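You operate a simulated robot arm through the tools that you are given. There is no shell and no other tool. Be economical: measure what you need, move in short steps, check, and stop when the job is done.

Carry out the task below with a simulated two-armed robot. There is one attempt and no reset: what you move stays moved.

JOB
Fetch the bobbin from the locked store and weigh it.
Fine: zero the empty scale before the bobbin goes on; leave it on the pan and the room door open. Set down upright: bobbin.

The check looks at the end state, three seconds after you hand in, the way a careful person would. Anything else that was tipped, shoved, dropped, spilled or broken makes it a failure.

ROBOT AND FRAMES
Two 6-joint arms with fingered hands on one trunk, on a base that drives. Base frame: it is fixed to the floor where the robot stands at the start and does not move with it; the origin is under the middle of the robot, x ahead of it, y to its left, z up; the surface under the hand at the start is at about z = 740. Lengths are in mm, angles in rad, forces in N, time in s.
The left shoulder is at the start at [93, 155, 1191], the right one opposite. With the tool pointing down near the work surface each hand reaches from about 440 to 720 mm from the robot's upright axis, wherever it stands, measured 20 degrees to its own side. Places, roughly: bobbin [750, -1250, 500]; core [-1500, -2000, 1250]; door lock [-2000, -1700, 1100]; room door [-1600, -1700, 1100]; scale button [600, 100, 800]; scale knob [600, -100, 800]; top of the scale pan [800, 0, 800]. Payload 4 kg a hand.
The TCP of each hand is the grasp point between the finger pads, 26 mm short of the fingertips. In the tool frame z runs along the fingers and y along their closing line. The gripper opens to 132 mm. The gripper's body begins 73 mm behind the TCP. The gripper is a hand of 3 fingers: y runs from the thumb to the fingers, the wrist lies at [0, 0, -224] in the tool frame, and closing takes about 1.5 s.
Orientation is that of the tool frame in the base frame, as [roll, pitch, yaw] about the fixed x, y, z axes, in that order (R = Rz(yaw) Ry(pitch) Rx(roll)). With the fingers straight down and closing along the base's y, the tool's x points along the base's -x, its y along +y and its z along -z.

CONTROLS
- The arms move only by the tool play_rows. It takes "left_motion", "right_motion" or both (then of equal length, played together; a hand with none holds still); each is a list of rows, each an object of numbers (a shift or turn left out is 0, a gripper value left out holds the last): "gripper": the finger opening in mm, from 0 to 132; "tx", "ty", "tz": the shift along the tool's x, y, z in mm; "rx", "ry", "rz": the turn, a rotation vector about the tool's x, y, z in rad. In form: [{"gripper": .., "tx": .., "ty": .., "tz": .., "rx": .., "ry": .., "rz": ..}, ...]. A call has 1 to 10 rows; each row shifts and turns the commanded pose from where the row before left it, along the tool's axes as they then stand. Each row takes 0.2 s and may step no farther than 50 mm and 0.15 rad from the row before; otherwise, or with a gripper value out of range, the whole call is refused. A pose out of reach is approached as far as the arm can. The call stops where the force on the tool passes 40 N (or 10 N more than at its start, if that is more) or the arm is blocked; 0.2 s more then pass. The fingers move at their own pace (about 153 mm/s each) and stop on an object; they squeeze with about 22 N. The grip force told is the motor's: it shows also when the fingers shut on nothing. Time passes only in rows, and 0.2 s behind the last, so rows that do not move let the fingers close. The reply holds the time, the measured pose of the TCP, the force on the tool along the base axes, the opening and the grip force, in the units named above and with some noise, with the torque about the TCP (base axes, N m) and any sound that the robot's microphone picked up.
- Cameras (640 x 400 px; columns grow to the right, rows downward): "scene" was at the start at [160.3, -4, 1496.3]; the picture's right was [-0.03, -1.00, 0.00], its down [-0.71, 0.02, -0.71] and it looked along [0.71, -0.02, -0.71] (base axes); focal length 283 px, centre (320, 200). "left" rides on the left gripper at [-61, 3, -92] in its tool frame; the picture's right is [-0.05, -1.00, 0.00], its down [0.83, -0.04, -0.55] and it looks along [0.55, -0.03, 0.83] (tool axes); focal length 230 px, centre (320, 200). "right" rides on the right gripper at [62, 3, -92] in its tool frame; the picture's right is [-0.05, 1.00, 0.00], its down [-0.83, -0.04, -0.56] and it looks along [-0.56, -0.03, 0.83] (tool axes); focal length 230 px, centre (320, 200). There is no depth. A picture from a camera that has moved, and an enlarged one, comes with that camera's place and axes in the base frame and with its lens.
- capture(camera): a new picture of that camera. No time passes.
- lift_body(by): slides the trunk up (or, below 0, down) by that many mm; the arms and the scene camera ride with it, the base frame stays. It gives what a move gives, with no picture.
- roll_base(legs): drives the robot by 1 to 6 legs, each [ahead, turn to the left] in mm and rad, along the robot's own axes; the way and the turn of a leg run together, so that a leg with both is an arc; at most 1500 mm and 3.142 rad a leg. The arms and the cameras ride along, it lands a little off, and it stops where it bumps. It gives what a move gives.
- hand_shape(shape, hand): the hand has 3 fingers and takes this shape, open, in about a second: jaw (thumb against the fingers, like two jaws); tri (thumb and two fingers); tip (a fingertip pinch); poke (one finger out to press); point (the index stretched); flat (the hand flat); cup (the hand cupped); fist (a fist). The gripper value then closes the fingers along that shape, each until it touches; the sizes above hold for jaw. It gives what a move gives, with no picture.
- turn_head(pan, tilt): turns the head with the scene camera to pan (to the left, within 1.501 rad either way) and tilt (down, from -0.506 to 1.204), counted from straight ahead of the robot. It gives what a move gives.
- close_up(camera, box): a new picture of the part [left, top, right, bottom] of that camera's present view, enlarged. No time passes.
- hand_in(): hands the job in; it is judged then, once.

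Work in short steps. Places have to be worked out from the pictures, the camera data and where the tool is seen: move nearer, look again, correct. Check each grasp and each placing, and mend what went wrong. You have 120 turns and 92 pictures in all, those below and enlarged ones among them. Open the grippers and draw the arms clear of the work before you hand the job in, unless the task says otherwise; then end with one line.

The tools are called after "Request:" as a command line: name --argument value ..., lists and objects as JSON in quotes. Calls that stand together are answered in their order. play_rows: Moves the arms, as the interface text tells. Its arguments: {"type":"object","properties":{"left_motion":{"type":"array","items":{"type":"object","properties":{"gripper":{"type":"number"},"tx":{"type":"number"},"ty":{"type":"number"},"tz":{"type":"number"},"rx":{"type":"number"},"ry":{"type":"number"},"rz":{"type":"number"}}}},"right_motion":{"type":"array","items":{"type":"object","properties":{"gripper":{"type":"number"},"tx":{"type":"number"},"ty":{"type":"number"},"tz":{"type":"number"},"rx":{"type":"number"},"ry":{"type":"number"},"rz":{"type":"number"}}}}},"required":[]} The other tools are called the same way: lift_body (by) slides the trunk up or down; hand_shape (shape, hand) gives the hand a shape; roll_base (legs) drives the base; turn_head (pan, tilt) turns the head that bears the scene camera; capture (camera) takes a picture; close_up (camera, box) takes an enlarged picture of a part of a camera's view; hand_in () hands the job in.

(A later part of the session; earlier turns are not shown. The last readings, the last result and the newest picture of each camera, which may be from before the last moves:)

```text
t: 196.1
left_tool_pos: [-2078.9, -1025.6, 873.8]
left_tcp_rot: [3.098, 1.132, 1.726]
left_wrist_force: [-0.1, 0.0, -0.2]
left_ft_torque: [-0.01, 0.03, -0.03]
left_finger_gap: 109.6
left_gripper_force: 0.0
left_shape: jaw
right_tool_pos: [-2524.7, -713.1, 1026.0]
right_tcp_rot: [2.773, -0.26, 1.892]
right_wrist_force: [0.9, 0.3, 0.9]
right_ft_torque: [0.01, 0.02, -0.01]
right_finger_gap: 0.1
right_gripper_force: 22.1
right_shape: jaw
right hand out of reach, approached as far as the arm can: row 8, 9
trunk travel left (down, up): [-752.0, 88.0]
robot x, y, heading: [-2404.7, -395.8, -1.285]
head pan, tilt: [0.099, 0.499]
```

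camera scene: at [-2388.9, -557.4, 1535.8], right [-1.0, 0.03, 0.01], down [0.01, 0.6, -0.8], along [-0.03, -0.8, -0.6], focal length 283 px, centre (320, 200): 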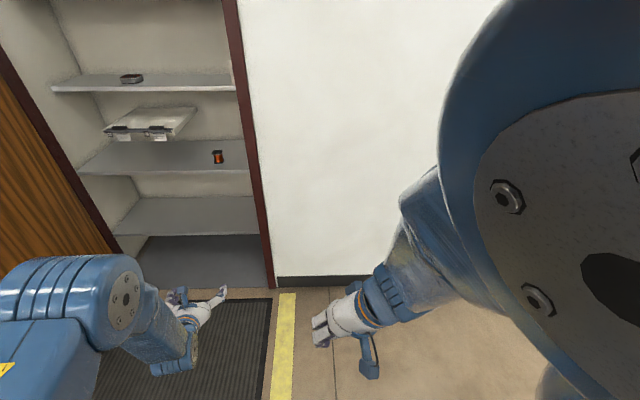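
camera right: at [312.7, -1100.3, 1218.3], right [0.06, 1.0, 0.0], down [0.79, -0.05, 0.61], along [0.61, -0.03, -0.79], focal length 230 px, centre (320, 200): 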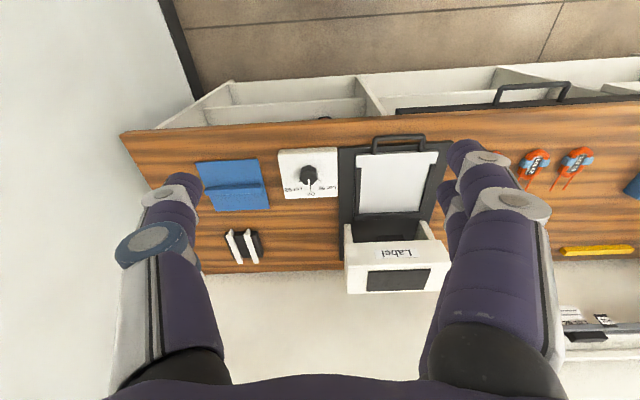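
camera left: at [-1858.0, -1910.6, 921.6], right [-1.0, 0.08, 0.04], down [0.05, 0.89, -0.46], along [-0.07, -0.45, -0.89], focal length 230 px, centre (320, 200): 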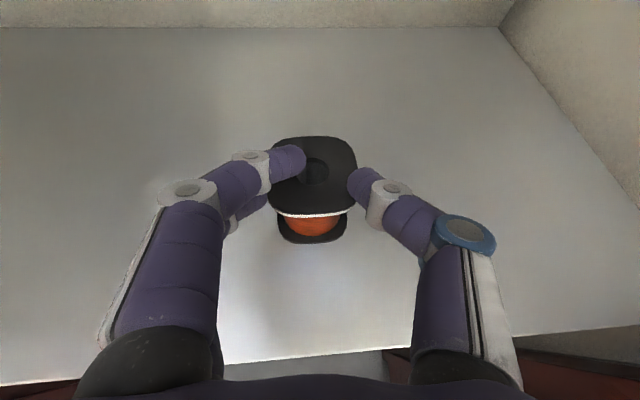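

Right hand is now well back. Drive to a pre-grasp stand-off about 250 mm short of the final base pose.

Request:
roll_base --legs '[[0, -0.09], [620, 0], [0, 0.09]]'

Request:
play_rows --left_motion '[{"tz": 40, "tx": -16}, {"tz": 40, "tx": -16}, {"tz": 40, "tx": -16}, {}]'

Request:
capture --camera "left"

```text
t: 200.6
left_tool_pos: [-1951.2, -1631.8, 874.3]
left_tcp_rot: [3.099, 1.133, 1.732]
left_wrist_force: [-0.9, 0.4, 0.5]
left_ft_torque: [-0.03, -0.02, 0.0]
left_finger_gap: 109.8
left_gripper_force: 0.0
left_shape: jaw
right_tool_pos: [-2401.1, -1320.4, 1026.8]
right_tcp_rot: [2.771, -0.258, 1.897]
right_wrist_force: [0.6, 0.9, -0.5]
right_ft_torque: [0.02, -0.02, 0.0]
right_finger_gap: 0.0
right_gripper_force: 21.8
right_shape: jaw
trunk travel left (down, up): [-752.0, 88.0]
robot x, y, heading: [-2285.4, -1001.4, -1.273]
head pan, tilt: [0.099, 0.499]
```

```text
t: 201.6
left_tool_pos: [-1936.9, -1731.2, 895.8]
left_tcp_rot: [3.077, 1.174, 1.707]
left_wrist_force: [-0.2, 0.4, -1.0]
left_ft_torque: [-0.02, 0.0, 0.01]
left_finger_gap: 109.8
left_gripper_force: 0.1
left_shape: jaw
right_tool_pos: [-2403.2, -1323.6, 1020.0]
right_tcp_rot: [2.785, -0.268, 1.802]
right_wrist_force: [0.3, 0.1, -0.2]
right_ft_torque: [-0.03, -0.01, -0.01]
right_finger_gap: 0.0
right_gripper_force: 22.1
right_shape: jaw
trunk travel left (down, up): [-752.0, 88.0]
robot x, y, heading: [-2282.4, -1000.2, -1.276]
head pan, tilt: [0.099, 0.499]
stopped in row 4 (left hand): the arm was blocked; the commanded pose is now the measured one
```

```text
27 pictures are left
camera left: at [-1948.4, -1670.5, 986.9], right [-0.98, -0.22, 0.02], down [-0.19, 0.81, -0.55], along [0.1, -0.54, -0.83], focal length 230 px, centre (320, 200)
```

left: 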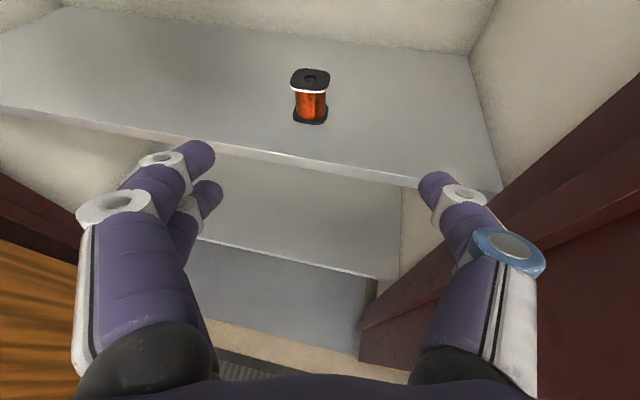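

The block occurs at ~790-800 mm ahead in both cases: it's a reach limit, not the tray. So I need the base ~50 mm closer. I'll restage at heading -1.43 with the left hand retracted to ~740 mm ahead.

Request:
play_rows --left_motion '[{"tz": -30, "tx": 10}, {"tz": -30, "tx": 10}, {}]'

Request:
roll_base --legs '[[-400, 0]]'

Request:
roll_base --legs '[[0, 0.25], [554, 0]]'

Request:
roll_base --legs '[[0, -0.4]]'

Request:
capture --camera "left"

```text
t: 202.4
left_tool_pos: [-1947.5, -1667.9, 897.3]
left_tcp_rot: [3.084, 1.169, 1.715]
left_wrist_force: [0.0, 1.1, 0.1]
left_ft_torque: [0.0, -0.02, 0.01]
left_finger_gap: 109.6
left_gripper_force: 0.1
left_shape: jaw
right_tool_pos: [-2400.6, -1325.9, 1019.9]
right_tcp_rot: [2.788, -0.267, 1.801]
right_wrist_force: [0.3, 0.6, 0.0]
right_ft_torque: [-0.01, 0.01, 0.02]
right_finger_gap: 0.1
right_gripper_force: 21.9
right_shape: jaw
trunk travel left (down, up): [-752.0, 88.0]
robot x, y, heading: [-2281.0, -997.1, -1.279]
head pan, tilt: [0.099, 0.499]
```

```text
t: 204.9
left_tool_pos: [-2067.0, -1282.8, 898.9]
left_tcp_rot: [3.082, 1.167, 1.711]
left_wrist_force: [0.2, 0.0, -0.4]
left_ft_torque: [0.04, 0.01, 0.03]
left_finger_gap: 110.0
left_gripper_force: 0.1
left_shape: jaw
right_tool_pos: [-2517.0, -932.9, 1028.0]
right_tcp_rot: [2.775, -0.268, 1.843]
right_wrist_force: [-0.1, 0.1, -0.8]
right_ft_torque: [0.02, 0.01, 0.0]
right_finger_gap: 0.2
right_gripper_force: 21.8
right_shape: jaw
trunk travel left (down, up): [-752.0, 88.0]
robot x, y, heading: [-2398.8, -612.4, -1.282]
head pan, tilt: [0.099, 0.499]
```

```text
t: 209.1
left_tool_pos: [-1633.7, -1645.7, 913.2]
left_tcp_rot: [3.071, 1.186, 1.95]
left_wrist_force: [0.4, 0.5, 0.6]
left_ft_torque: [-0.01, 0.01, -0.03]
left_finger_gap: 109.6
left_gripper_force: 0.1
left_shape: jaw
right_tool_pos: [-2147.1, -1429.9, 1028.0]
right_tcp_rot: [2.776, -0.276, 2.093]
right_wrist_force: [0.1, 0.5, 0.4]
right_ft_torque: [0.03, -0.01, 0.02]
right_finger_gap: 0.1
right_gripper_force: 22.5
right_shape: jaw
trunk travel left (down, up): [-752.0, 88.0]
robot x, y, heading: [-2116.6, -1089.6, -1.031]
head pan, tilt: [0.099, 0.499]
```

```text
t: 210.7
left_tool_pos: [-1881.9, -1771.6, 924.6]
left_tcp_rot: [3.061, 1.204, 1.55]
left_wrist_force: [-0.3, -0.4, -0.1]
left_ft_torque: [-0.04, 0.0, 0.03]
left_finger_gap: 109.7
left_gripper_force: 0.1
left_shape: jaw
right_tool_pos: [-2269.8, -1392.5, 1029.5]
right_tcp_rot: [2.778, -0.281, 1.698]
right_wrist_force: [0.1, -0.9, -0.1]
right_ft_torque: [0.0, -0.02, 0.03]
right_finger_gap: 0.0
right_gripper_force: 22.3
right_shape: jaw
trunk travel left (down, up): [-752.0, 88.0]
robot x, y, heading: [-2115.3, -1093.7, -1.421]
head pan, tilt: [0.099, 0.499]
```

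```text
26 pictures are left
camera left: at [-1884.2, -1708.1, 1013.0], right [-1.0, -0.07, 0.02], down [-0.07, 0.81, -0.58], along [0.03, -0.58, -0.82], focal length 230 px, centre (320, 200)
```

left: 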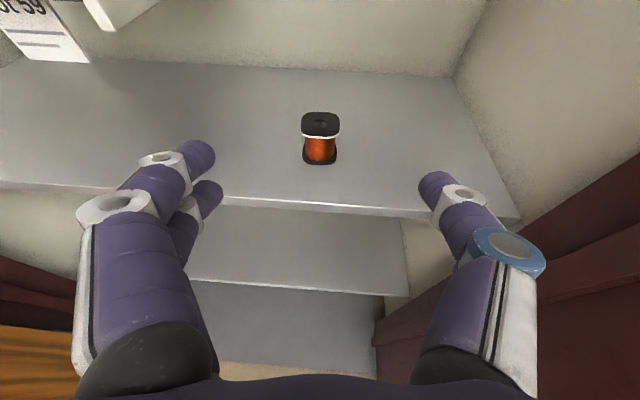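

Bobbin top at (-1866,-2001). I'll lower the trunk 145 mm with the hand still in front of the shelf, shift 16 mm, and check.

Request:
lift_body --by -145

Request:
play_rows --left_motion '[{"ty": -14}, {}]'

Request:
capture --camera "left"

```text
t: 212.4
left_tool_pos: [-1882.5, -1755.9, 793.0]
left_tcp_rot: [3.052, 1.223, 1.542]
left_wrist_force: [0.1, -0.5, 0.2]
left_ft_torque: [-0.01, -0.03, 0.03]
left_finger_gap: 109.8
left_gripper_force: 0.0
left_shape: jaw
right_tool_pos: [-2271.2, -1390.2, 881.8]
right_tcp_rot: [2.785, -0.285, 1.661]
right_wrist_force: [-0.5, 0.6, 0.6]
right_ft_torque: [0.01, 0.02, 0.01]
right_finger_gap: 0.2
right_gripper_force: 22.2
right_shape: jaw
trunk travel left (down, up): [-607.0, 233.0]
robot x, y, heading: [-2109.1, -1094.2, -1.42]
head pan, tilt: [0.099, 0.499]
```

```text
t: 213.0
left_tool_pos: [-1896.6, -1756.1, 789.2]
left_tcp_rot: [3.052, 1.221, 1.543]
left_wrist_force: [-1.3, -0.2, 0.1]
left_ft_torque: [0.05, 0.03, 0.03]
left_finger_gap: 109.7
left_gripper_force: 0.0
left_shape: jaw
right_tool_pos: [-2269.7, -1391.0, 882.9]
right_tcp_rot: [2.785, -0.285, 1.658]
right_wrist_force: [-0.1, -0.7, -0.1]
right_ft_torque: [0.02, -0.03, 0.02]
right_finger_gap: 0.0
right_gripper_force: 21.8
right_shape: jaw
trunk travel left (down, up): [-607.0, 233.0]
robot x, y, heading: [-2114.1, -1092.0, -1.418]
head pan, tilt: [0.099, 0.499]
```

```text
25 pictures are left
camera left: at [-1899.3, -1691.3, 878.4], right [-1.0, -0.07, 0.02], down [-0.07, 0.8, -0.59], along [0.03, -0.59, -0.81], focal length 230 px, centre (320, 200)
```

left: 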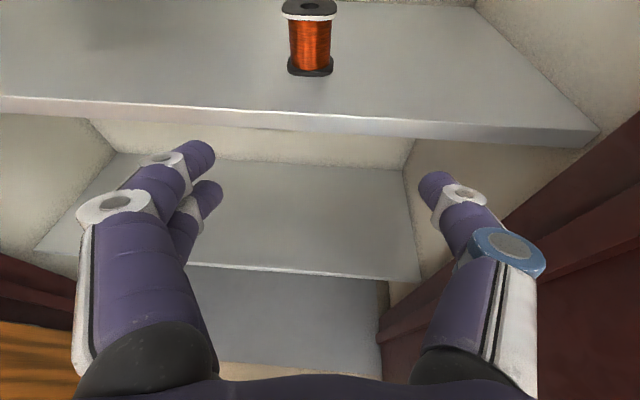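

Drive forward 175 mm at this height and recheck.

Request:
roll_base --legs '[[175, 0]]'

Request:
capture --camera "left"

```text
t: 214.5
left_tool_pos: [-1869.5, -1928.7, 791.4]
left_tcp_rot: [3.048, 1.221, 1.541]
left_wrist_force: [0.3, 0.1, 0.1]
left_ft_torque: [0.03, 0.02, 0.02]
left_finger_gap: 109.9
left_gripper_force: 0.0
left_shape: jaw
right_tool_pos: [-2243.5, -1562.4, 881.3]
right_tcp_rot: [2.783, -0.284, 1.658]
right_wrist_force: [0.5, 0.4, 0.4]
right_ft_torque: [0.02, 0.03, -0.01]
right_finger_gap: 0.0
right_gripper_force: 22.1
right_shape: jaw
trunk travel left (down, up): [-607.0, 233.0]
robot x, y, heading: [-2087.1, -1265.9, -1.42]
head pan, tilt: [0.099, 0.499]
```

```text
24 pictures are left
camera left: at [-1873.2, -1863.3, 878.7], right [-1.0, -0.08, 0.02], down [-0.07, 0.8, -0.59], along [0.03, -0.59, -0.81], focal length 230 px, centre (320, 200)
```

left: 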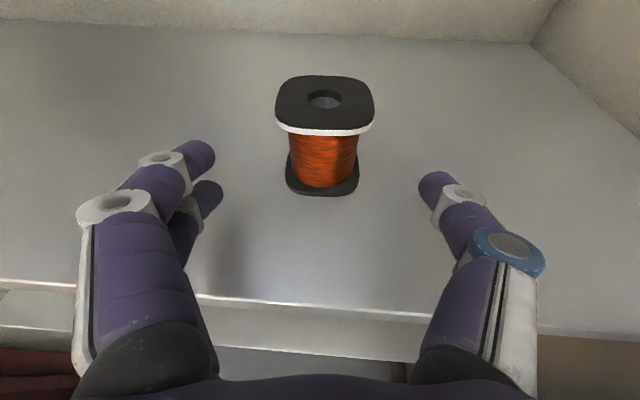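

Aligned. Final arm advance of ~74 mm (within reach), lowering ~13 mm.

Request:
play_rows --left_motion '[{"tz": 25, "tx": -4, "ty": 2}, {"tz": 25, "tx": -4, "ty": 2}, {"tz": 24, "tx": -4}, {}]'

Request:
capture --camera "left"

```text
t: 215.5
left_tool_pos: [-1862.4, -1988.9, 788.6]
left_tcp_rot: [3.035, 1.24, 1.528]
left_wrist_force: [0.0, -0.6, 0.7]
left_ft_torque: [0.02, -0.02, 0.02]
left_finger_gap: 109.8
left_gripper_force: 0.1
left_shape: jaw
right_tool_pos: [-2245.3, -1564.4, 880.0]
right_tcp_rot: [2.79, -0.287, 1.617]
right_wrist_force: [0.1, 0.1, -0.6]
right_ft_torque: [-0.01, 0.02, -0.01]
right_finger_gap: 0.0
right_gripper_force: 21.9
right_shape: jaw
trunk travel left (down, up): [-607.0, 233.0]
robot x, y, heading: [-2084.6, -1262.0, -1.422]
head pan, tilt: [0.099, 0.499]
```

```text
23 pictures are left
camera left: at [-1865.9, -1921.7, 875.3], right [-1.0, -0.07, 0.01], down [-0.07, 0.79, -0.61], along [0.03, -0.61, -0.79], focal length 230 px, centre (320, 200)
```

left: 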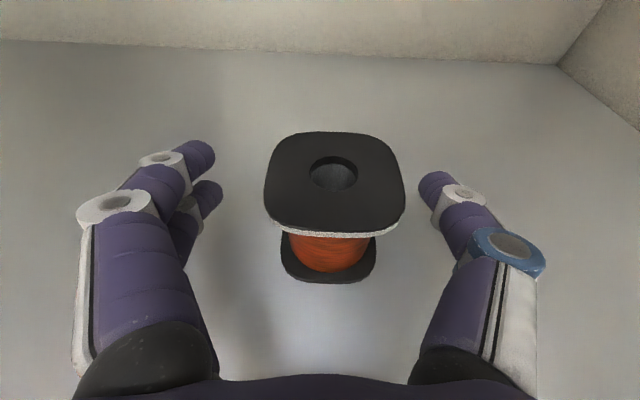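

Nearly there; bobbin is 8 mm toward -x and I'm slightly high. Adjust, lower with trunk 12 mm, and close.

Request:
lift_body --by -13

Request:
play_rows --left_motion '[{"ty": -7, "tz": 10, "tx": -3}, {}, {"gripper": 0}, {}, {}, {}, {}, {}]'

Request:
capture --camera "left"

```text
t: 216.1
left_tool_pos: [-1862.3, -1989.2, 776.2]
left_tcp_rot: [3.036, 1.241, 1.528]
left_wrist_force: [0.4, -0.2, 0.4]
left_ft_torque: [0.01, -0.01, -0.02]
left_finger_gap: 109.9
left_gripper_force: 0.1
left_shape: jaw
right_tool_pos: [-2244.0, -1564.2, 865.6]
right_tcp_rot: [2.79, -0.286, 1.621]
right_wrist_force: [0.3, -0.2, -0.1]
right_ft_torque: [-0.02, 0.01, 0.05]
right_finger_gap: 0.0
right_gripper_force: 22.1
right_shape: jaw
trunk travel left (down, up): [-594.0, 246.0]
robot x, y, heading: [-2089.1, -1263.9, -1.421]
head pan, tilt: [0.099, 0.499]
```

```text
t: 217.9
left_tool_pos: [-1869.9, -1999.3, 774.6]
left_tcp_rot: [3.035, 1.239, 1.529]
left_wrist_force: [-0.4, -0.7, -0.2]
left_ft_torque: [-0.06, -0.05, 0.02]
left_finger_gap: 16.9
left_gripper_force: 22.1
left_shape: jaw
right_tool_pos: [-2244.1, -1564.9, 866.2]
right_tcp_rot: [2.79, -0.289, 1.62]
right_wrist_force: [0.1, 0.5, -0.2]
right_ft_torque: [0.0, 0.02, 0.0]
right_finger_gap: 0.0
right_gripper_force: 21.7
right_shape: jaw
trunk travel left (down, up): [-594.0, 246.0]
robot x, y, heading: [-2086.6, -1259.5, -1.424]
head pan, tilt: [0.099, 0.499]
```

```text
22 pictures are left
camera left: at [-1872.6, -1932.2, 861.5], right [-1.0, -0.07, 0.01], down [-0.07, 0.79, -0.61], along [0.03, -0.61, -0.79], focal length 230 px, centre (320, 200)
```

left: 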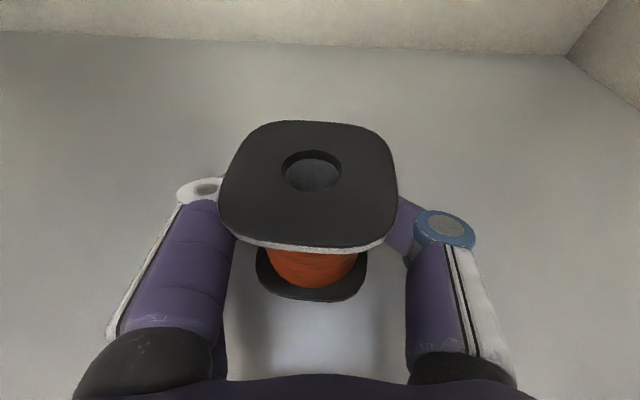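

The fingers wrap the waist beneath the top flange. Lift gently by trunk and check the grip.

Request:
lift_body --by 40

Request:
capture --camera "left"

```text
t: 218.7
left_tool_pos: [-1868.8, -2000.0, 814.1]
left_tcp_rot: [3.037, 1.237, 1.528]
left_wrist_force: [0.5, -0.6, -3.1]
left_ft_torque: [-0.03, -0.02, -0.01]
left_finger_gap: 15.1
left_gripper_force: 22.2
left_shape: jaw
right_tool_pos: [-2244.8, -1566.6, 907.2]
right_tcp_rot: [2.791, -0.287, 1.619]
right_wrist_force: [-0.2, 0.0, 0.6]
right_ft_torque: [-0.03, 0.02, -0.01]
right_finger_gap: 0.2
right_gripper_force: 22.2
right_shape: jaw
trunk travel left (down, up): [-634.0, 206.0]
robot x, y, heading: [-2083.4, -1266.5, -1.425]
head pan, tilt: [0.099, 0.499]
```

```text
21 pictures are left
camera left: at [-1872.5, -1932.8, 900.8], right [-1.0, -0.07, 0.01], down [-0.07, 0.79, -0.61], along [0.03, -0.61, -0.8], focal length 230 px, centre (320, 200)
```

left: 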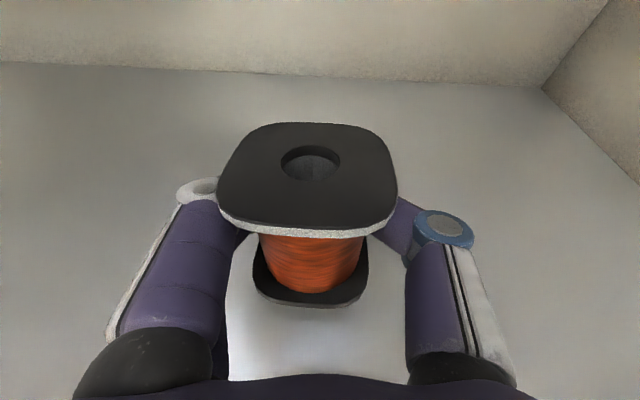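

Bobbin is securely lifted (~3 N). Raise a little more and back straight out of the store, well clear of the open door.

Request:
roll_base --legs '[[-450, 0]]'

Request:
roll_base --legs '[[-450, 0]]'

Request:
lift_body --by 150

Request:
roll_base --legs '[[0, 0.85]]'

Request:
roll_base --legs '[[0, 0.82]]'

Request:
turn_head --pan 0.0 --tilt 0.5

Request:
capture --camera "scene"

```text
t: 221.4
left_tool_pos: [-1938.1, -1556.5, 814.2]
left_tcp_rot: [3.036, 1.24, 1.525]
left_wrist_force: [0.4, 0.5, -1.7]
left_ft_torque: [-0.02, 0.02, 0.0]
left_finger_gap: 15.5
left_gripper_force: 21.6
left_shape: jaw
right_tool_pos: [-2311.8, -1120.2, 906.5]
right_tcp_rot: [2.792, -0.287, 1.614]
right_wrist_force: [-0.8, 0.0, 0.9]
right_ft_torque: [0.03, 0.0, 0.02]
right_finger_gap: 0.1
right_gripper_force: 22.2
right_shape: jaw
trunk travel left (down, up): [-634.0, 206.0]
robot x, y, heading: [-2148.8, -824.0, -1.424]
head pan, tilt: [0.099, 0.499]
```

```text
t: 224.2
left_tool_pos: [-2010.7, -1092.8, 828.1]
left_tcp_rot: [3.022, 1.256, 1.504]
left_wrist_force: [0.2, 0.1, -2.4]
left_ft_torque: [-0.01, 0.0, -0.01]
left_finger_gap: 8.9
left_gripper_force: 22.2
left_shape: jaw
right_tool_pos: [-2381.1, -670.5, 903.3]
right_tcp_rot: [2.8, -0.291, 1.563]
right_wrist_force: [0.3, 0.9, -0.4]
right_ft_torque: [-0.03, 0.03, -0.02]
right_finger_gap: 0.0
right_gripper_force: 22.0
right_shape: jaw
trunk travel left (down, up): [-634.0, 206.0]
robot x, y, heading: [-2224.0, -370.3, -1.433]
head pan, tilt: [0.099, 0.499]
```

```text
t: 225.9
left_tool_pos: [-2012.6, -1079.4, 991.0]
left_tcp_rot: [3.005, 1.274, 1.489]
left_wrist_force: [-0.1, 0.6, -2.8]
left_ft_torque: [-0.1, 0.01, -0.03]
left_finger_gap: 9.0
left_gripper_force: 22.3
left_shape: jaw
right_tool_pos: [-2381.1, -675.2, 1048.9]
right_tcp_rot: [2.809, -0.296, 1.508]
right_wrist_force: [0.5, -1.0, -0.5]
right_ft_torque: [-0.03, -0.01, 0.02]
right_finger_gap: 0.1
right_gripper_force: 22.1
right_shape: jaw
trunk travel left (down, up): [-784.0, 56.0]
robot x, y, heading: [-2217.4, -365.9, -1.431]
head pan, tilt: [0.099, 0.499]
```

```text
t: 228.7
left_tool_pos: [-1546.7, -681.5, 990.9]
left_tcp_rot: [3.006, 1.275, 2.34]
left_wrist_force: [1.0, -1.1, -3.0]
left_ft_torque: [-0.09, -0.1, 0.04]
left_finger_gap: 8.8
left_gripper_force: 22.4
left_shape: jaw
right_tool_pos: [-2095.2, -693.4, 1058.7]
right_tcp_rot: [2.795, -0.298, 2.411]
right_wrist_force: [-0.2, -0.7, -0.7]
right_ft_torque: [-0.01, -0.02, 0.02]
right_finger_gap: 0.2
right_gripper_force: 22.4
right_shape: jaw
trunk travel left (down, up): [-784.0, 56.0]
robot x, y, heading: [-2223.6, -376.4, -0.572]
head pan, tilt: [0.099, 0.499]
```

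```text
t: 231.4
left_tool_pos: [-1555.0, -94.9, 1004.0]
left_tcp_rot: [2.984, 1.292, -3.142]
left_wrist_force: [0.0, 1.0, -0.3]
left_ft_torque: [0.02, 0.0, -0.01]
left_finger_gap: 8.7
left_gripper_force: 21.7
left_shape: jaw
right_tool_pos: [-1903.8, -501.0, 1065.2]
right_tcp_rot: [2.789, -0.304, -3.059]
right_wrist_force: [-0.7, -0.6, -0.1]
right_ft_torque: [-0.02, -0.04, 0.0]
right_finger_gap: 0.0
right_gripper_force: 22.0
right_shape: jaw
trunk travel left (down, up): [-784.0, 56.0]
robot x, y, heading: [-2221.3, -382.6, 0.242]
head pan, tilt: [0.099, 0.499]
```

```text
t: 232.1
left_tool_pos: [-1569.9, -98.3, 1015.8]
left_tcp_rot: [2.965, 1.308, 3.121]
left_wrist_force: [-0.5, -0.2, -0.3]
left_ft_torque: [-0.03, 0.01, 0.0]
left_finger_gap: 8.8
left_gripper_force: 21.7
left_shape: jaw
right_tool_pos: [-1906.0, -498.7, 1067.2]
right_tcp_rot: [2.791, -0.322, -3.053]
right_wrist_force: [0.7, 0.1, -0.7]
right_ft_torque: [0.0, -0.02, 0.0]
right_finger_gap: 0.3
right_gripper_force: 22.4
right_shape: jaw
trunk travel left (down, up): [-784.0, 56.0]
robot x, y, heading: [-2217.4, -378.8, 0.241]
head pan, tilt: [0.0, 0.499]
```

```text
20 pictures are left
camera scene: at [-2053.6, -340.2, 1578.4], right [0.24, -0.97, 0.0], down [-0.48, -0.12, -0.87], along [0.84, 0.21, -0.5], focal length 283 px, centre (320, 200)
```

scene: 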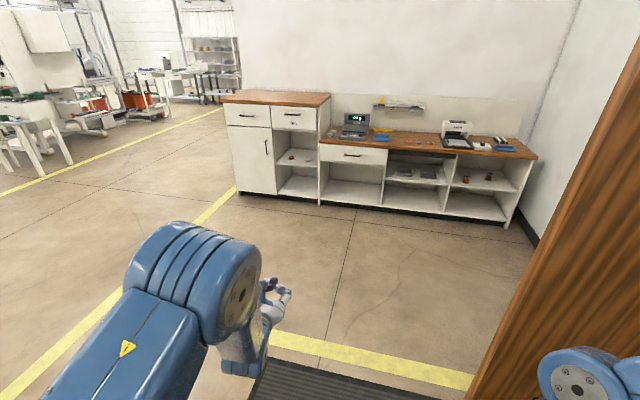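

The wrist force dropped to ~0; I must check whether the bobbin is still held.

Request:
capture --camera "left"

```text
19 pictures are left
camera left: at [-1642.6, -109.7, 1097.5], right [0.16, -0.99, 0.0], down [-0.74, -0.13, -0.66], along [0.65, 0.11, -0.75], focal length 230 px, centre (320, 200)
```

left: 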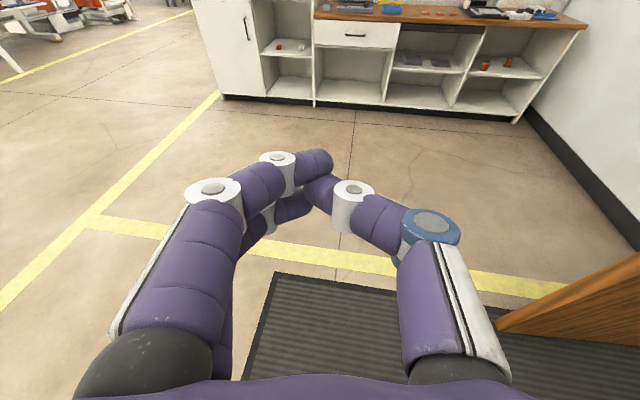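

The bobbin slipped out during the turn. I need to find it on the floor.

Request:
turn_head --pan 0.35 --tilt 0.75

Request:
play_rows --left_motion '[{}, {}, {}]'

Request:
capture --camera "scene"

```text
t: 232.9
left_tool_pos: [-1569.5, -98.2, 1016.1]
left_tcp_rot: [2.962, 1.309, 3.12]
left_wrist_force: [-0.6, 0.2, 0.9]
left_ft_torque: [0.03, -0.02, -0.01]
left_finger_gap: 8.6
left_gripper_force: 22.9
left_shape: jaw
right_tool_pos: [-1904.1, -501.2, 1068.8]
right_tcp_rot: [2.792, -0.319, -3.054]
right_wrist_force: [-0.1, -0.3, 0.0]
right_ft_torque: [-0.01, 0.0, 0.01]
right_finger_gap: 0.1
right_gripper_force: 22.2
right_shape: jaw
trunk travel left (down, up): [-784.0, 56.0]
robot x, y, heading: [-2217.5, -381.3, 0.241]
head pan, tilt: [0.351, 0.75]
```

```text
t: 233.7
left_tool_pos: [-1567.3, -103.6, 1016.7]
left_tcp_rot: [2.961, 1.308, 3.117]
left_wrist_force: [-0.3, -0.3, 0.0]
left_ft_torque: [0.01, -0.01, 0.03]
left_finger_gap: 8.6
left_gripper_force: 22.4
left_shape: jaw
right_tool_pos: [-1902.6, -502.6, 1064.2]
right_tcp_rot: [2.794, -0.309, -3.06]
right_wrist_force: [0.4, 0.7, 0.5]
right_ft_torque: [0.02, 0.02, 0.0]
right_finger_gap: 0.0
right_gripper_force: 21.7
right_shape: jaw
trunk travel left (down, up): [-784.0, 56.0]
robot x, y, heading: [-2218.1, -376.7, 0.238]
head pan, tilt: [0.351, 0.75]
```

```text
18 pictures are left
camera scene: at [-2073.2, -317.2, 1556.8], right [0.56, -0.83, -0.01], down [-0.58, -0.38, -0.72], along [0.59, 0.41, -0.69], focal length 283 px, centre (320, 200)
```

scene: 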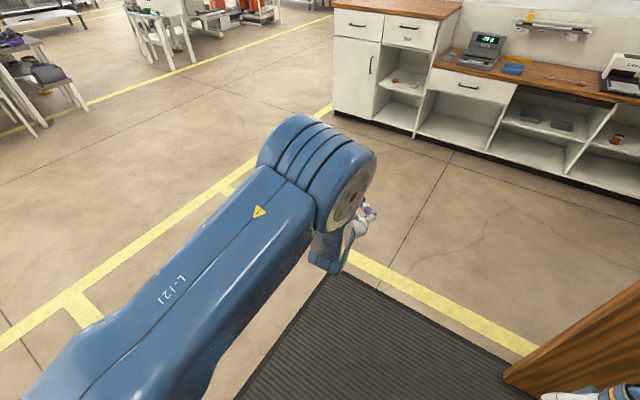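

Not visible; the arm hides much of the floor. I'll look from another pan angle.

Request:
turn_head --pan -0.45 --tilt 0.8

Request:
play_rows --left_motion '[{}, {}, {}]'

Request:
capture --camera "scene"

```text
t: 234.8
left_tool_pos: [-1567.0, -102.9, 1016.4]
left_tcp_rot: [2.96, 1.31, 3.121]
left_wrist_force: [0.9, 0.4, 0.2]
left_ft_torque: [0.03, 0.02, -0.04]
left_finger_gap: 8.4
left_gripper_force: 21.6
left_shape: jaw
right_tool_pos: [-1902.1, -500.9, 1063.9]
right_tcp_rot: [2.796, -0.309, -3.061]
right_wrist_force: [-0.1, -0.5, -0.1]
right_ft_torque: [0.0, 0.0, 0.0]
right_finger_gap: 0.1
right_gripper_force: 21.9
right_shape: jaw
trunk travel left (down, up): [-784.0, 56.0]
robot x, y, heading: [-2219.6, -378.7, 0.242]
head pan, tilt: [-0.45, 0.799]
```

```text
t: 235.6
left_tool_pos: [-1567.6, -102.7, 1016.1]
left_tcp_rot: [2.963, 1.309, 3.12]
left_wrist_force: [0.0, 0.2, -0.7]
left_ft_torque: [-0.02, 0.04, 0.04]
left_finger_gap: 8.8
left_gripper_force: 22.0
left_shape: jaw
right_tool_pos: [-1902.4, -502.2, 1064.5]
right_tcp_rot: [2.795, -0.31, -3.061]
right_wrist_force: [-0.2, -0.2, 0.3]
right_ft_torque: [0.02, -0.01, 0.01]
right_finger_gap: 0.0
right_gripper_force: 22.7
right_shape: jaw
trunk travel left (down, up): [-784.0, 56.0]
robot x, y, heading: [-2219.6, -382.3, 0.239]
head pan, tilt: [-0.45, 0.799]
```

```text
17 pictures are left
camera scene: at [-2063.4, -379.3, 1552.9], right [-0.21, -0.98, 0.01], down [-0.71, 0.15, -0.68], along [0.67, -0.15, -0.73], focal length 283 px, centre (320, 200)
```

scene: 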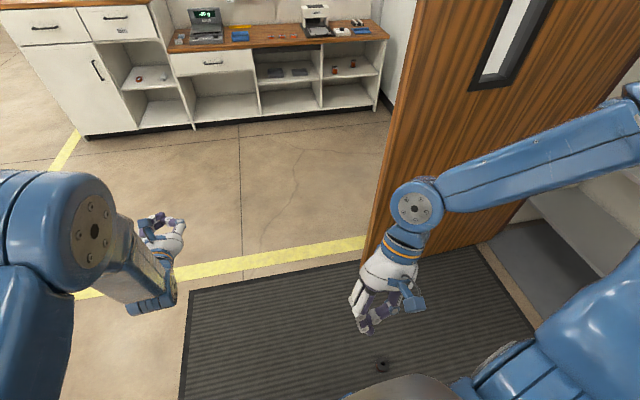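

An object with a dark holed top sits on the mat near (-1794,-746). Zooming in.

Request:
close_up --camera "scene" --box '[353, 337, 413, 397]'

```text
6.67 times, centred on (383, 367) of scene
camera zoom: at [-2063.4, -379.3, 1552.9], right [-0.21, -0.98, 0.01], down [-0.71, 0.15, -0.68], along [0.67, -0.15, -0.73], focal length 1890 px, centre (-100, -913)
```

zoom: 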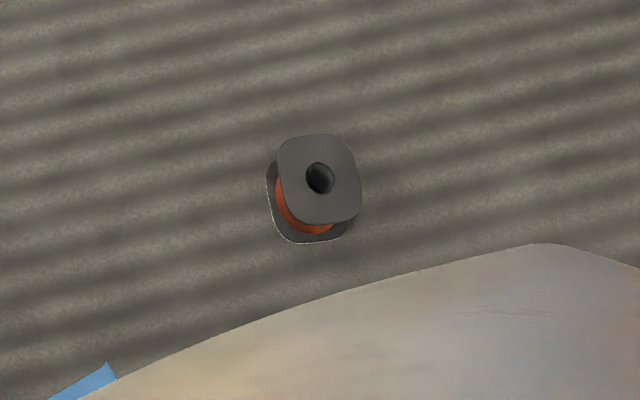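

The bobbin is standing on the mat, but the white rim now seems to be at its bottom, so it landed inverted. I'll pick it from above: turn right so it lies ahead-left, and point the left hand down, open.

Request:
roll_base --legs '[[0, -0.65]]'

Request:
roll_base --legs '[[0, -0.65]]'

Request:
play_rows --left_motion '[{"ry": 0.15, "gripper": 120}, {"ry": 0.15}, {"ry": 0.15}, {"ry": 0.15}, {"ry": 0.15}, {"ry": 0.15}, {"ry": 0.15}, {"ry": 0.15}, {"ry": 0.12}, {}]'

Request:
lift_body --by -400

Request:
capture --camera "left"

```text
t: 237.9
left_tool_pos: [-1534.9, -557.4, 1016.9]
left_tcp_rot: [2.961, 1.309, 2.464]
left_wrist_force: [0.5, 0.7, -0.1]
left_ft_torque: [-0.03, -0.01, 0.02]
left_finger_gap: 8.5
left_gripper_force: 22.2
left_shape: jaw
right_tool_pos: [-2042.5, -667.3, 1061.4]
right_tcp_rot: [2.8, -0.312, 2.567]
right_wrist_force: [-0.1, -0.1, 0.0]
right_ft_torque: [-0.02, 0.04, 0.05]
right_finger_gap: 0.0
right_gripper_force: 22.0
right_shape: jaw
trunk travel left (down, up): [-784.0, 56.0]
robot x, y, heading: [-2216.5, -373.3, -0.413]
head pan, tilt: [-0.45, 0.799]
```

```text
t: 240.2
left_tool_pos: [-1782.3, -918.5, 1027.9]
left_tcp_rot: [2.991, 1.328, 1.861]
left_wrist_force: [0.2, 0.3, 0.5]
left_ft_torque: [-0.02, 0.01, 0.04]
left_finger_gap: 8.6
left_gripper_force: 22.0
left_shape: jaw
right_tool_pos: [-2250.1, -712.4, 1061.3]
right_tcp_rot: [2.799, -0.316, 1.909]
right_wrist_force: [0.0, 0.9, 0.4]
right_ft_torque: [-0.02, 0.02, 0.02]
right_finger_gap: 0.0
right_gripper_force: 21.8
right_shape: jaw
trunk travel left (down, up): [-784.0, 56.0]
robot x, y, heading: [-2214.4, -376.0, -1.073]
head pan, tilt: [-0.45, 0.799]
```

```text
t: 242.4
left_tool_pos: [-1798.1, -869.9, 1038.4]
left_tcp_rot: [3.098, 0.05, 2.011]
left_wrist_force: [-0.2, 0.8, -0.6]
left_ft_torque: [-0.05, -0.05, -0.01]
left_finger_gap: 120.1
left_gripper_force: 0.1
left_shape: jaw
left hand out of reach, approached as far as the arm can: row 5, 6
right_tool_pos: [-2253.0, -717.4, 1056.3]
right_tcp_rot: [2.815, -0.316, 1.809]
right_wrist_force: [0.1, 0.7, 0.0]
right_ft_torque: [-0.01, -0.01, -0.01]
right_finger_gap: 0.1
right_gripper_force: 22.1
right_shape: jaw
trunk travel left (down, up): [-784.0, 56.0]
robot x, y, heading: [-2214.0, -377.0, -1.075]
head pan, tilt: [-0.45, 0.799]
stopped in row 10 (left hand): the arm was blocked; the commanded pose is now the measured one
```

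```text
t: 246.3
left_tool_pos: [-1798.3, -870.6, 636.5]
left_tcp_rot: [3.101, 0.046, 2.011]
left_wrist_force: [-0.1, -0.5, -0.3]
left_ft_torque: [0.01, -0.01, 0.01]
left_finger_gap: 119.8
left_gripper_force: 0.0
left_shape: jaw
right_tool_pos: [-2254.2, -709.0, 657.8]
right_tcp_rot: [2.816, -0.316, 1.828]
right_wrist_force: [0.9, 0.0, 0.6]
right_ft_torque: [0.0, -0.02, 0.0]
right_finger_gap: 0.2
right_gripper_force: 22.0
right_shape: jaw
trunk travel left (down, up): [-384.0, 456.0]
robot x, y, heading: [-2208.2, -375.5, -1.069]
head pan, tilt: [-0.45, 0.799]
```

```text
15 pictures are left
camera left: at [-1773.6, -923.1, 729.7], right [-0.88, -0.47, -0.04], down [-0.42, 0.75, 0.51], along [-0.21, 0.47, -0.86], focal length 230 px, centre (320, 200)
```

left: 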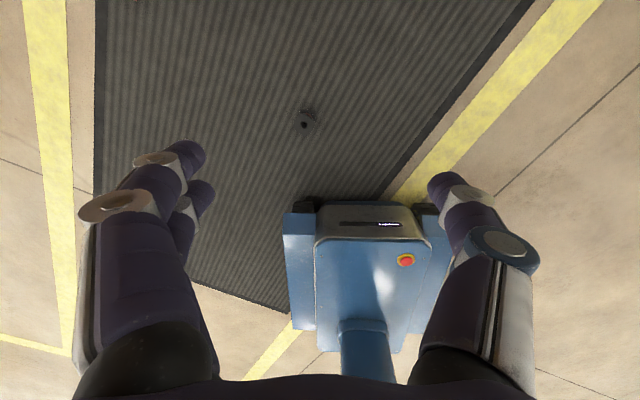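

Bobbin estimated near (-1783,-768). Shift the hand over it, lower the trunk fully, and look.

Request:
play_rows --left_motion '[{"tx": 30, "ty": 19}, {"tx": 30, "ty": 19}, {"tx": 28, "ty": 18}, {}]'

Request:
lift_body --by -380

Request:
capture --camera "left"

```text
t: 247.3
left_tool_pos: [-1782.4, -767.7, 634.7]
left_tcp_rot: [3.099, 0.047, 2.009]
left_wrist_force: [-0.7, 0.9, 0.8]
left_ft_torque: [0.0, -0.01, -0.01]
left_finger_gap: 120.0
left_gripper_force: 0.0
left_shape: jaw
right_tool_pos: [-2255.2, -710.6, 657.2]
right_tcp_rot: [2.817, -0.319, 1.828]
right_wrist_force: [-0.2, -0.1, 0.6]
right_ft_torque: [0.0, 0.02, 0.04]
right_finger_gap: 0.0
right_gripper_force: 21.9
right_shape: jaw
trunk travel left (down, up): [-384.0, 456.0]
robot x, y, heading: [-2214.2, -376.1, -1.064]
head pan, tilt: [-0.45, 0.799]
```

```text
t: 250.7
left_tool_pos: [-1785.9, -761.1, 271.9]
left_tcp_rot: [3.098, 0.068, 2.008]
left_wrist_force: [-1.0, -0.5, -1.0]
left_ft_torque: [-0.01, -0.02, -0.01]
left_finger_gap: 120.1
left_gripper_force: 0.2
left_shape: jaw
right_tool_pos: [-2256.9, -701.5, 286.6]
right_tcp_rot: [2.811, -0.324, 1.817]
right_wrist_force: [5.4, 9.7, 41.1]
right_ft_torque: [-0.24, 0.02, 0.05]
right_finger_gap: 0.2
right_gripper_force: 21.1
right_shape: jaw
trunk travel left (down, up): [-10.0, 830.0]
robot x, y, heading: [-2211.8, -375.8, -1.071]
head pan, tilt: [-0.45, 0.799]
stopped: the force on the tool passed its limit at 48 N (the readings are from after the stop); the commanded pose is now the measured one
```

```text
14 pictures are left
camera left: at [-1762.6, -811.8, 366.9], right [-0.88, -0.47, -0.04], down [-0.43, 0.76, 0.5], along [-0.21, 0.45, -0.87], focal length 230 px, centre (320, 200)
```

left: 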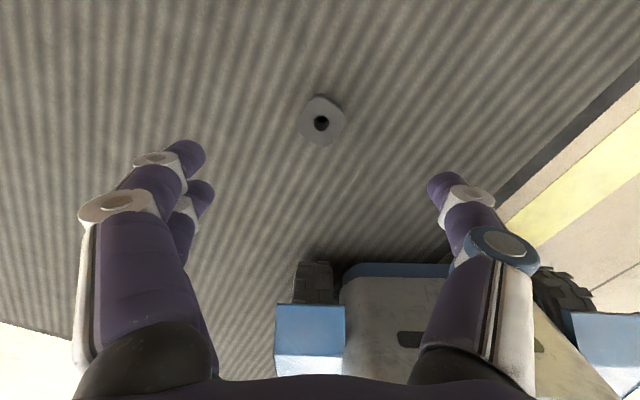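

The hand is centred over it. The right hand touched my own base, so I'll raise 20 mm to relieve it. Zoom to see the flange orientation.

Request:
lift_body --by 20

Request:
close_up --camera "left" --box '[280, 80, 360, 160]'

```text
t: 251.3
left_tool_pos: [-1785.7, -761.3, 289.3]
left_tcp_rot: [3.101, 0.063, 2.009]
left_wrist_force: [-0.1, -0.4, -0.6]
left_ft_torque: [0.0, -0.02, 0.0]
left_finger_gap: 119.9
left_gripper_force: 0.0
left_shape: jaw
right_tool_pos: [-2258.7, -703.7, 302.5]
right_tcp_rot: [2.813, -0.325, 1.82]
right_wrist_force: [0.4, 0.1, -0.1]
right_ft_torque: [-0.02, 0.04, -0.01]
right_finger_gap: 0.2
right_gripper_force: 21.0
right_shape: jaw
trunk travel left (down, up): [-30.0, 810.0]
robot x, y, heading: [-2208.4, -372.6, -1.071]
head pan, tilt: [-0.45, 0.799]
```

```text
5.00 times, centred on (320, 120) of left
camera zoom: at [-1762.6, -812.7, 384.1], right [-0.88, -0.47, -0.04], down [-0.43, 0.75, 0.5], along [-0.21, 0.46, -0.87], focal length 1150 px, centre (320, 600)
```

zoom: 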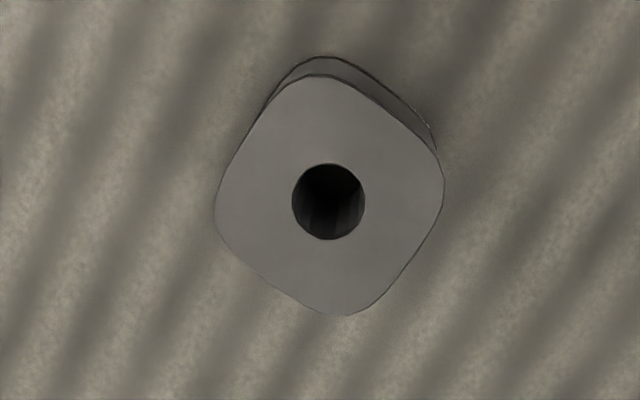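

The flange is rotated ~34° relative to my closing line. Rotate the hand +0.6 about its axis, level it, and descend 160 mm.

Request:
play_rows --left_motion '[{"rz": 0.15, "ry": 0.06}, {"rz": 0.15}, {"rz": 0.15}, {"rz": 0.15}, {"tz": 40}, {"tz": 40}, {"tz": 40}, {"tz": 40}, {}]'

Request:
capture --camera "left"

```text
refused: row 1 steps farther than a row can; nothing moved
```

```text
12 pictures are left
camera left: at [-1762.6, -812.7, 384.1], right [-0.88, -0.47, -0.04], down [-0.43, 0.75, 0.5], along [-0.21, 0.46, -0.87], focal length 230 px, centre (320, 200)
```

left: 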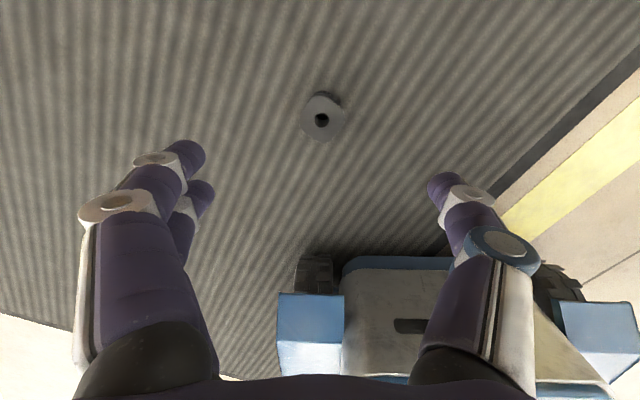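

Row limit exceeded; splitting the rotation. I won't take a picture unless the motion worked.

Request:
play_rows --left_motion '[{"ry": 0.06}, {"rz": 0.15}, {"rz": 0.15}, {"rz": 0.15}, {"rz": 0.15}, {"tz": 40}, {"tz": 40}, {"tz": 40}, {"tz": 40}, {}]'

```text
t: 253.5
left_tool_pos: [-1779.6, -760.7, 129.5]
left_tcp_rot: [3.105, -0.02, 1.411]
left_wrist_force: [-0.5, -0.2, 0.5]
left_ft_torque: [-0.01, 0.02, -0.03]
left_finger_gap: 119.9
left_gripper_force: 0.0
left_shape: jaw
right_tool_pos: [-2257.1, -703.6, 302.7]
right_tcp_rot: [2.812, -0.328, 1.819]
right_wrist_force: [0.0, 1.3, 0.4]
right_ft_torque: [-0.03, -0.01, 0.02]
right_finger_gap: 0.1
right_gripper_force: 21.9
right_shape: jaw
trunk travel left (down, up): [-30.0, 810.0]
robot x, y, heading: [-2211.4, -373.7, -1.067]
head pan, tilt: [-0.45, 0.799]
```

Request:
capture --camera "left"

```text
11 pictures are left
camera left: at [-1790.1, -824.0, 220.6], right [-0.99, 0.11, -0.04], down [0.07, 0.82, 0.57], along [0.09, 0.56, -0.82], focal length 230 px, centre (320, 200)
```

left: 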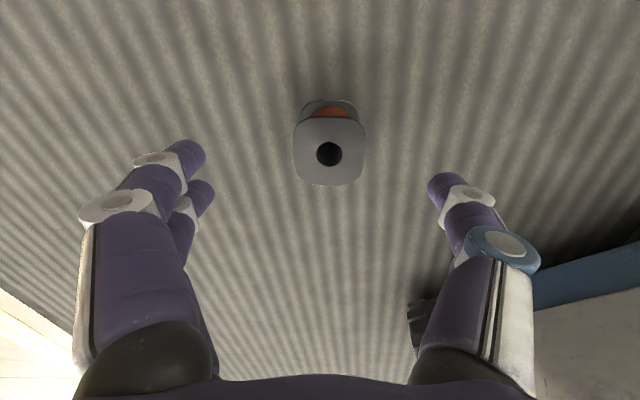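

Well aligned. Small correction and descend ~87 mm, then close across the flats.

Request:
play_rows --left_motion '[{"tx": 5, "ty": -5, "tz": 30}, {"tz": 30}, {"tz": 27}, {}, {"gripper": 0}, {}, {}, {}, {}, {}]'

Request:
capture --camera "left"

```text
t: 255.7
left_tool_pos: [-1780.8, -752.8, 44.0]
left_tcp_rot: [3.106, -0.02, 1.413]
left_wrist_force: [-0.6, 0.1, -0.3]
left_ft_torque: [-0.01, -0.02, -0.01]
left_finger_gap: 32.4
left_gripper_force: 22.2
left_shape: jaw
right_tool_pos: [-2257.6, -703.6, 303.6]
right_tcp_rot: [2.814, -0.327, 1.817]
right_wrist_force: [0.7, 0.2, 0.2]
right_ft_torque: [0.02, 0.03, 0.01]
right_finger_gap: 0.1
right_gripper_force: 22.5
right_shape: jaw
trunk travel left (down, up): [-30.0, 810.0]
robot x, y, heading: [-2214.7, -376.5, -1.073]
head pan, tilt: [-0.45, 0.799]
```

```text
10 pictures are left
camera left: at [-1790.4, -815.8, 133.2], right [-0.99, 0.11, -0.04], down [0.07, 0.82, 0.57], along [0.09, 0.56, -0.82], focal length 230 px, centre (320, 200)
```

left: 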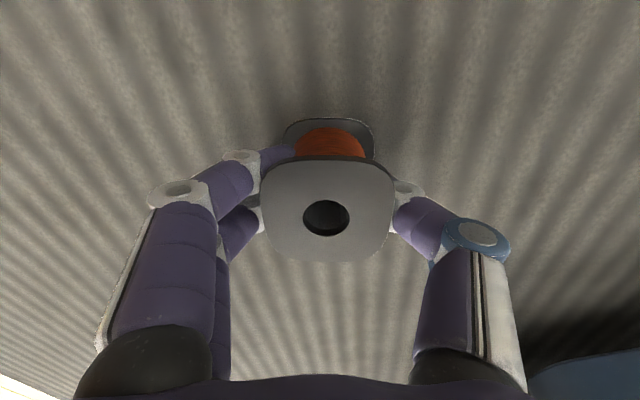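

Fingers are locked under the upper flange on the 32 mm waist: a secure grip, but the bobbin is inverted and will be flipped on the scale pan later. Raise the trunk and re-square the hand.

Request:
lift_body --by 400

Request:
lift_body --by 400

Request:
play_rows --left_motion '[{"rz": -0.15, "tz": -20}, {"rz": -0.15, "tz": -20}, {"rz": -0.15, "tz": -20}, {"rz": -0.15, "tz": -20}, {"tz": -20}, {"tz": -20}, {"tz": -20}, {}]'

Request:
roll_base --legs '[[0, 0.6]]'

Request:
roll_base --legs '[[0, 0.62]]'

```text
t: 259.6
left_tool_pos: [-1780.4, -753.2, 443.9]
left_tcp_rot: [3.103, -0.021, 1.411]
left_wrist_force: [0.3, -1.1, -2.9]
left_ft_torque: [-0.03, 0.0, -0.02]
left_finger_gap: 32.5
left_gripper_force: 21.6
left_shape: jaw
right_tool_pos: [-2253.8, -710.6, 702.7]
right_tcp_rot: [2.817, -0.326, 1.805]
right_wrist_force: [-0.1, -0.5, 0.0]
right_ft_torque: [-0.05, 0.0, 0.0]
right_finger_gap: 0.0
right_gripper_force: 21.9
right_shape: jaw
trunk travel left (down, up): [-430.0, 410.0]
robot x, y, heading: [-2208.0, -374.2, -1.075]
head pan, tilt: [-0.45, 0.799]
```

```text
t: 263.4
left_tool_pos: [-1780.0, -755.8, 843.9]
left_tcp_rot: [3.106, -0.022, 1.414]
left_wrist_force: [-0.1, -0.6, -2.4]
left_ft_torque: [0.02, -0.02, 0.01]
left_finger_gap: 32.5
left_gripper_force: 21.8
left_shape: jaw
right_tool_pos: [-2250.6, -717.7, 1100.3]
right_tcp_rot: [2.82, -0.326, 1.789]
right_wrist_force: [0.2, -0.5, 0.3]
right_ft_torque: [0.03, 0.0, -0.03]
right_finger_gap: 0.0
right_gripper_force: 22.1
right_shape: jaw
trunk travel left (down, up): [-830.0, 10.0]
robot x, y, heading: [-2218.8, -373.4, -1.068]
head pan, tilt: [-0.45, 0.799]
```

```text
t: 265.2
left_tool_pos: [-1783.7, -756.7, 983.1]
left_tcp_rot: [3.098, 0.003, 2.011]
left_wrist_force: [-0.2, 0.4, -2.4]
left_ft_torque: [0.02, -0.02, 0.0]
left_finger_gap: 32.7
left_gripper_force: 22.7
left_shape: jaw
right_tool_pos: [-2249.6, -719.2, 1102.0]
right_tcp_rot: [2.818, -0.323, 1.787]
right_wrist_force: [-1.0, 0.2, 0.0]
right_ft_torque: [-0.01, 0.0, 0.01]
right_finger_gap: 0.0
right_gripper_force: 21.6
right_shape: jaw
trunk travel left (down, up): [-830.0, 10.0]
robot x, y, heading: [-2210.5, -373.7, -1.072]
head pan, tilt: [-0.45, 0.799]
```

```text
t: 267.4
left_tool_pos: [-1641.5, -445.4, 983.2]
left_tcp_rot: [3.098, 0.004, 2.618]
left_wrist_force: [0.1, 0.8, -3.1]
left_ft_torque: [0.01, 0.0, 0.02]
left_finger_gap: 32.5
left_gripper_force: 21.8
left_shape: jaw
right_tool_pos: [-2046.7, -678.7, 1108.6]
right_tcp_rot: [2.808, -0.329, 2.438]
right_wrist_force: [0.4, -0.1, 0.0]
right_ft_torque: [-0.01, 0.0, -0.01]
right_finger_gap: 0.1
right_gripper_force: 22.0
right_shape: jaw
trunk travel left (down, up): [-830.0, 10.0]
robot x, y, heading: [-2211.8, -378.8, -0.463]
head pan, tilt: [-0.45, 0.799]
```

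```text
t: 269.6
left_tool_pos: [-1730.5, -99.5, 993.0]
left_tcp_rot: [3.094, 0.021, -3.033]
left_wrist_force: [-0.2, -0.3, -2.1]
left_ft_torque: [0.01, -0.02, 0.0]
left_finger_gap: 32.5
left_gripper_force: 22.3
left_shape: jaw
right_tool_pos: [-1903.8, -522.1, 1113.5]
right_tcp_rot: [2.807, -0.335, 3.065]
right_wrist_force: [1.1, -0.2, -0.1]
right_ft_torque: [-0.02, 0.0, -0.04]
right_finger_gap: 0.1
right_gripper_force: 22.3
right_shape: jaw
trunk travel left (down, up): [-830.0, 10.0]
robot x, y, heading: [-2209.7, -386.2, 0.171]
head pan, tilt: [-0.45, 0.799]
```

Still held securely. Drive toward the scale staging point (-275,-140).

Request:
roll_base --legs '[[0, -0.045], [1400, 0]]'

Request:
roll_base --legs '[[550, 0], [0, 0.27]]'

Request:
hand_shape --shape "poke" --hand "right"

Request:
play_rows --right_motion '[{"ry": -0.11}, {"ry": -0.11}, {"ry": -0.11}, {"rx": 0.11}, {"rx": 0.11}, {"rx": 0.11}, {"tx": -45}, {"tx": -45}, {"tx": -45}, {"tx": -45}]'

```text
t: 276.9
left_tool_pos: [-355.1, 41.7, 1002.6]
left_tcp_rot: [3.091, 0.039, -3.084]
left_wrist_force: [-0.1, 0.0, -3.5]
left_ft_torque: [-0.02, -0.01, 0.01]
left_finger_gap: 32.4
left_gripper_force: 22.6
left_shape: jaw
right_tool_pos: [-528.8, -374.1, 1112.0]
right_tcp_rot: [2.813, -0.331, 2.97]
right_wrist_force: [-0.1, -0.1, 0.4]
right_ft_torque: [0.0, 0.02, -0.03]
right_finger_gap: 0.0
right_gripper_force: 21.7
right_shape: jaw
trunk travel left (down, up): [-830.0, 10.0]
robot x, y, heading: [-833.6, -222.9, 0.117]
head pan, tilt: [-0.45, 0.799]
```

```text
t: 281.1
left_tool_pos: [89.3, 219.4, 1011.5]
left_tcp_rot: [3.086, 0.056, -2.81]
left_wrist_force: [-0.4, -0.4, -2.7]
left_ft_torque: [0.02, 0.01, 0.02]
left_finger_gap: 32.4
left_gripper_force: 22.4
left_shape: jaw
right_tool_pos: [49.6, -221.7, 1113.1]
right_tcp_rot: [2.811, -0.34, -3.045]
right_wrist_force: [0.1, 0.8, 0.3]
right_ft_torque: [0.03, -0.01, 0.01]
right_finger_gap: 0.0
right_gripper_force: 21.8
right_shape: jaw
trunk travel left (down, up): [-830.0, 10.0]
robot x, y, heading: [-279.9, -154.2, 0.392]
head pan, tilt: [-0.45, 0.799]
```

```text
t: 282.0
left_tool_pos: [71.9, 216.9, 1019.1]
left_tcp_rot: [3.087, 0.075, -2.809]
left_wrist_force: [-0.6, 0.0, -2.3]
left_ft_torque: [0.02, 0.0, -0.01]
left_finger_gap: 32.0
left_gripper_force: 21.4
left_shape: jaw
right_tool_pos: [51.3, -218.7, 1111.9]
right_tcp_rot: [2.82, -0.336, -3.089]
right_wrist_force: [-0.3, -0.6, 0.2]
right_ft_torque: [-0.01, -0.02, -0.01]
right_finger_gap: 0.0
right_gripper_force: 0.0
right_shape: poke
trunk travel left (down, up): [-830.0, 10.0]
robot x, y, heading: [-286.1, -155.3, 0.395]
head pan, tilt: [-0.45, 0.799]
```

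```text
t: 284.2
left_tool_pos: [74.2, 214.9, 1019.3]
left_tcp_rot: [3.085, 0.072, -2.81]
left_wrist_force: [-0.9, 0.7, -2.0]
left_ft_torque: [0.0, 0.02, -0.03]
left_finger_gap: 32.1
left_gripper_force: 21.9
left_shape: jaw
right_tool_pos: [289.9, -203.0, 1113.3]
right_tcp_rot: [-3.128, -0.012, 3.136]
right_wrist_force: [-0.2, 0.0, 0.0]
right_ft_torque: [0.05, 0.03, 0.0]
right_finger_gap: 0.0
right_gripper_force: 0.1
right_shape: poke
right hand out of reach, approached as far as the arm can: row 1, 2, 3
trunk travel left (down, up): [-830.0, 10.0]
robot x, y, heading: [-287.1, -158.2, 0.391]
head pan, tilt: [-0.45, 0.799]
```

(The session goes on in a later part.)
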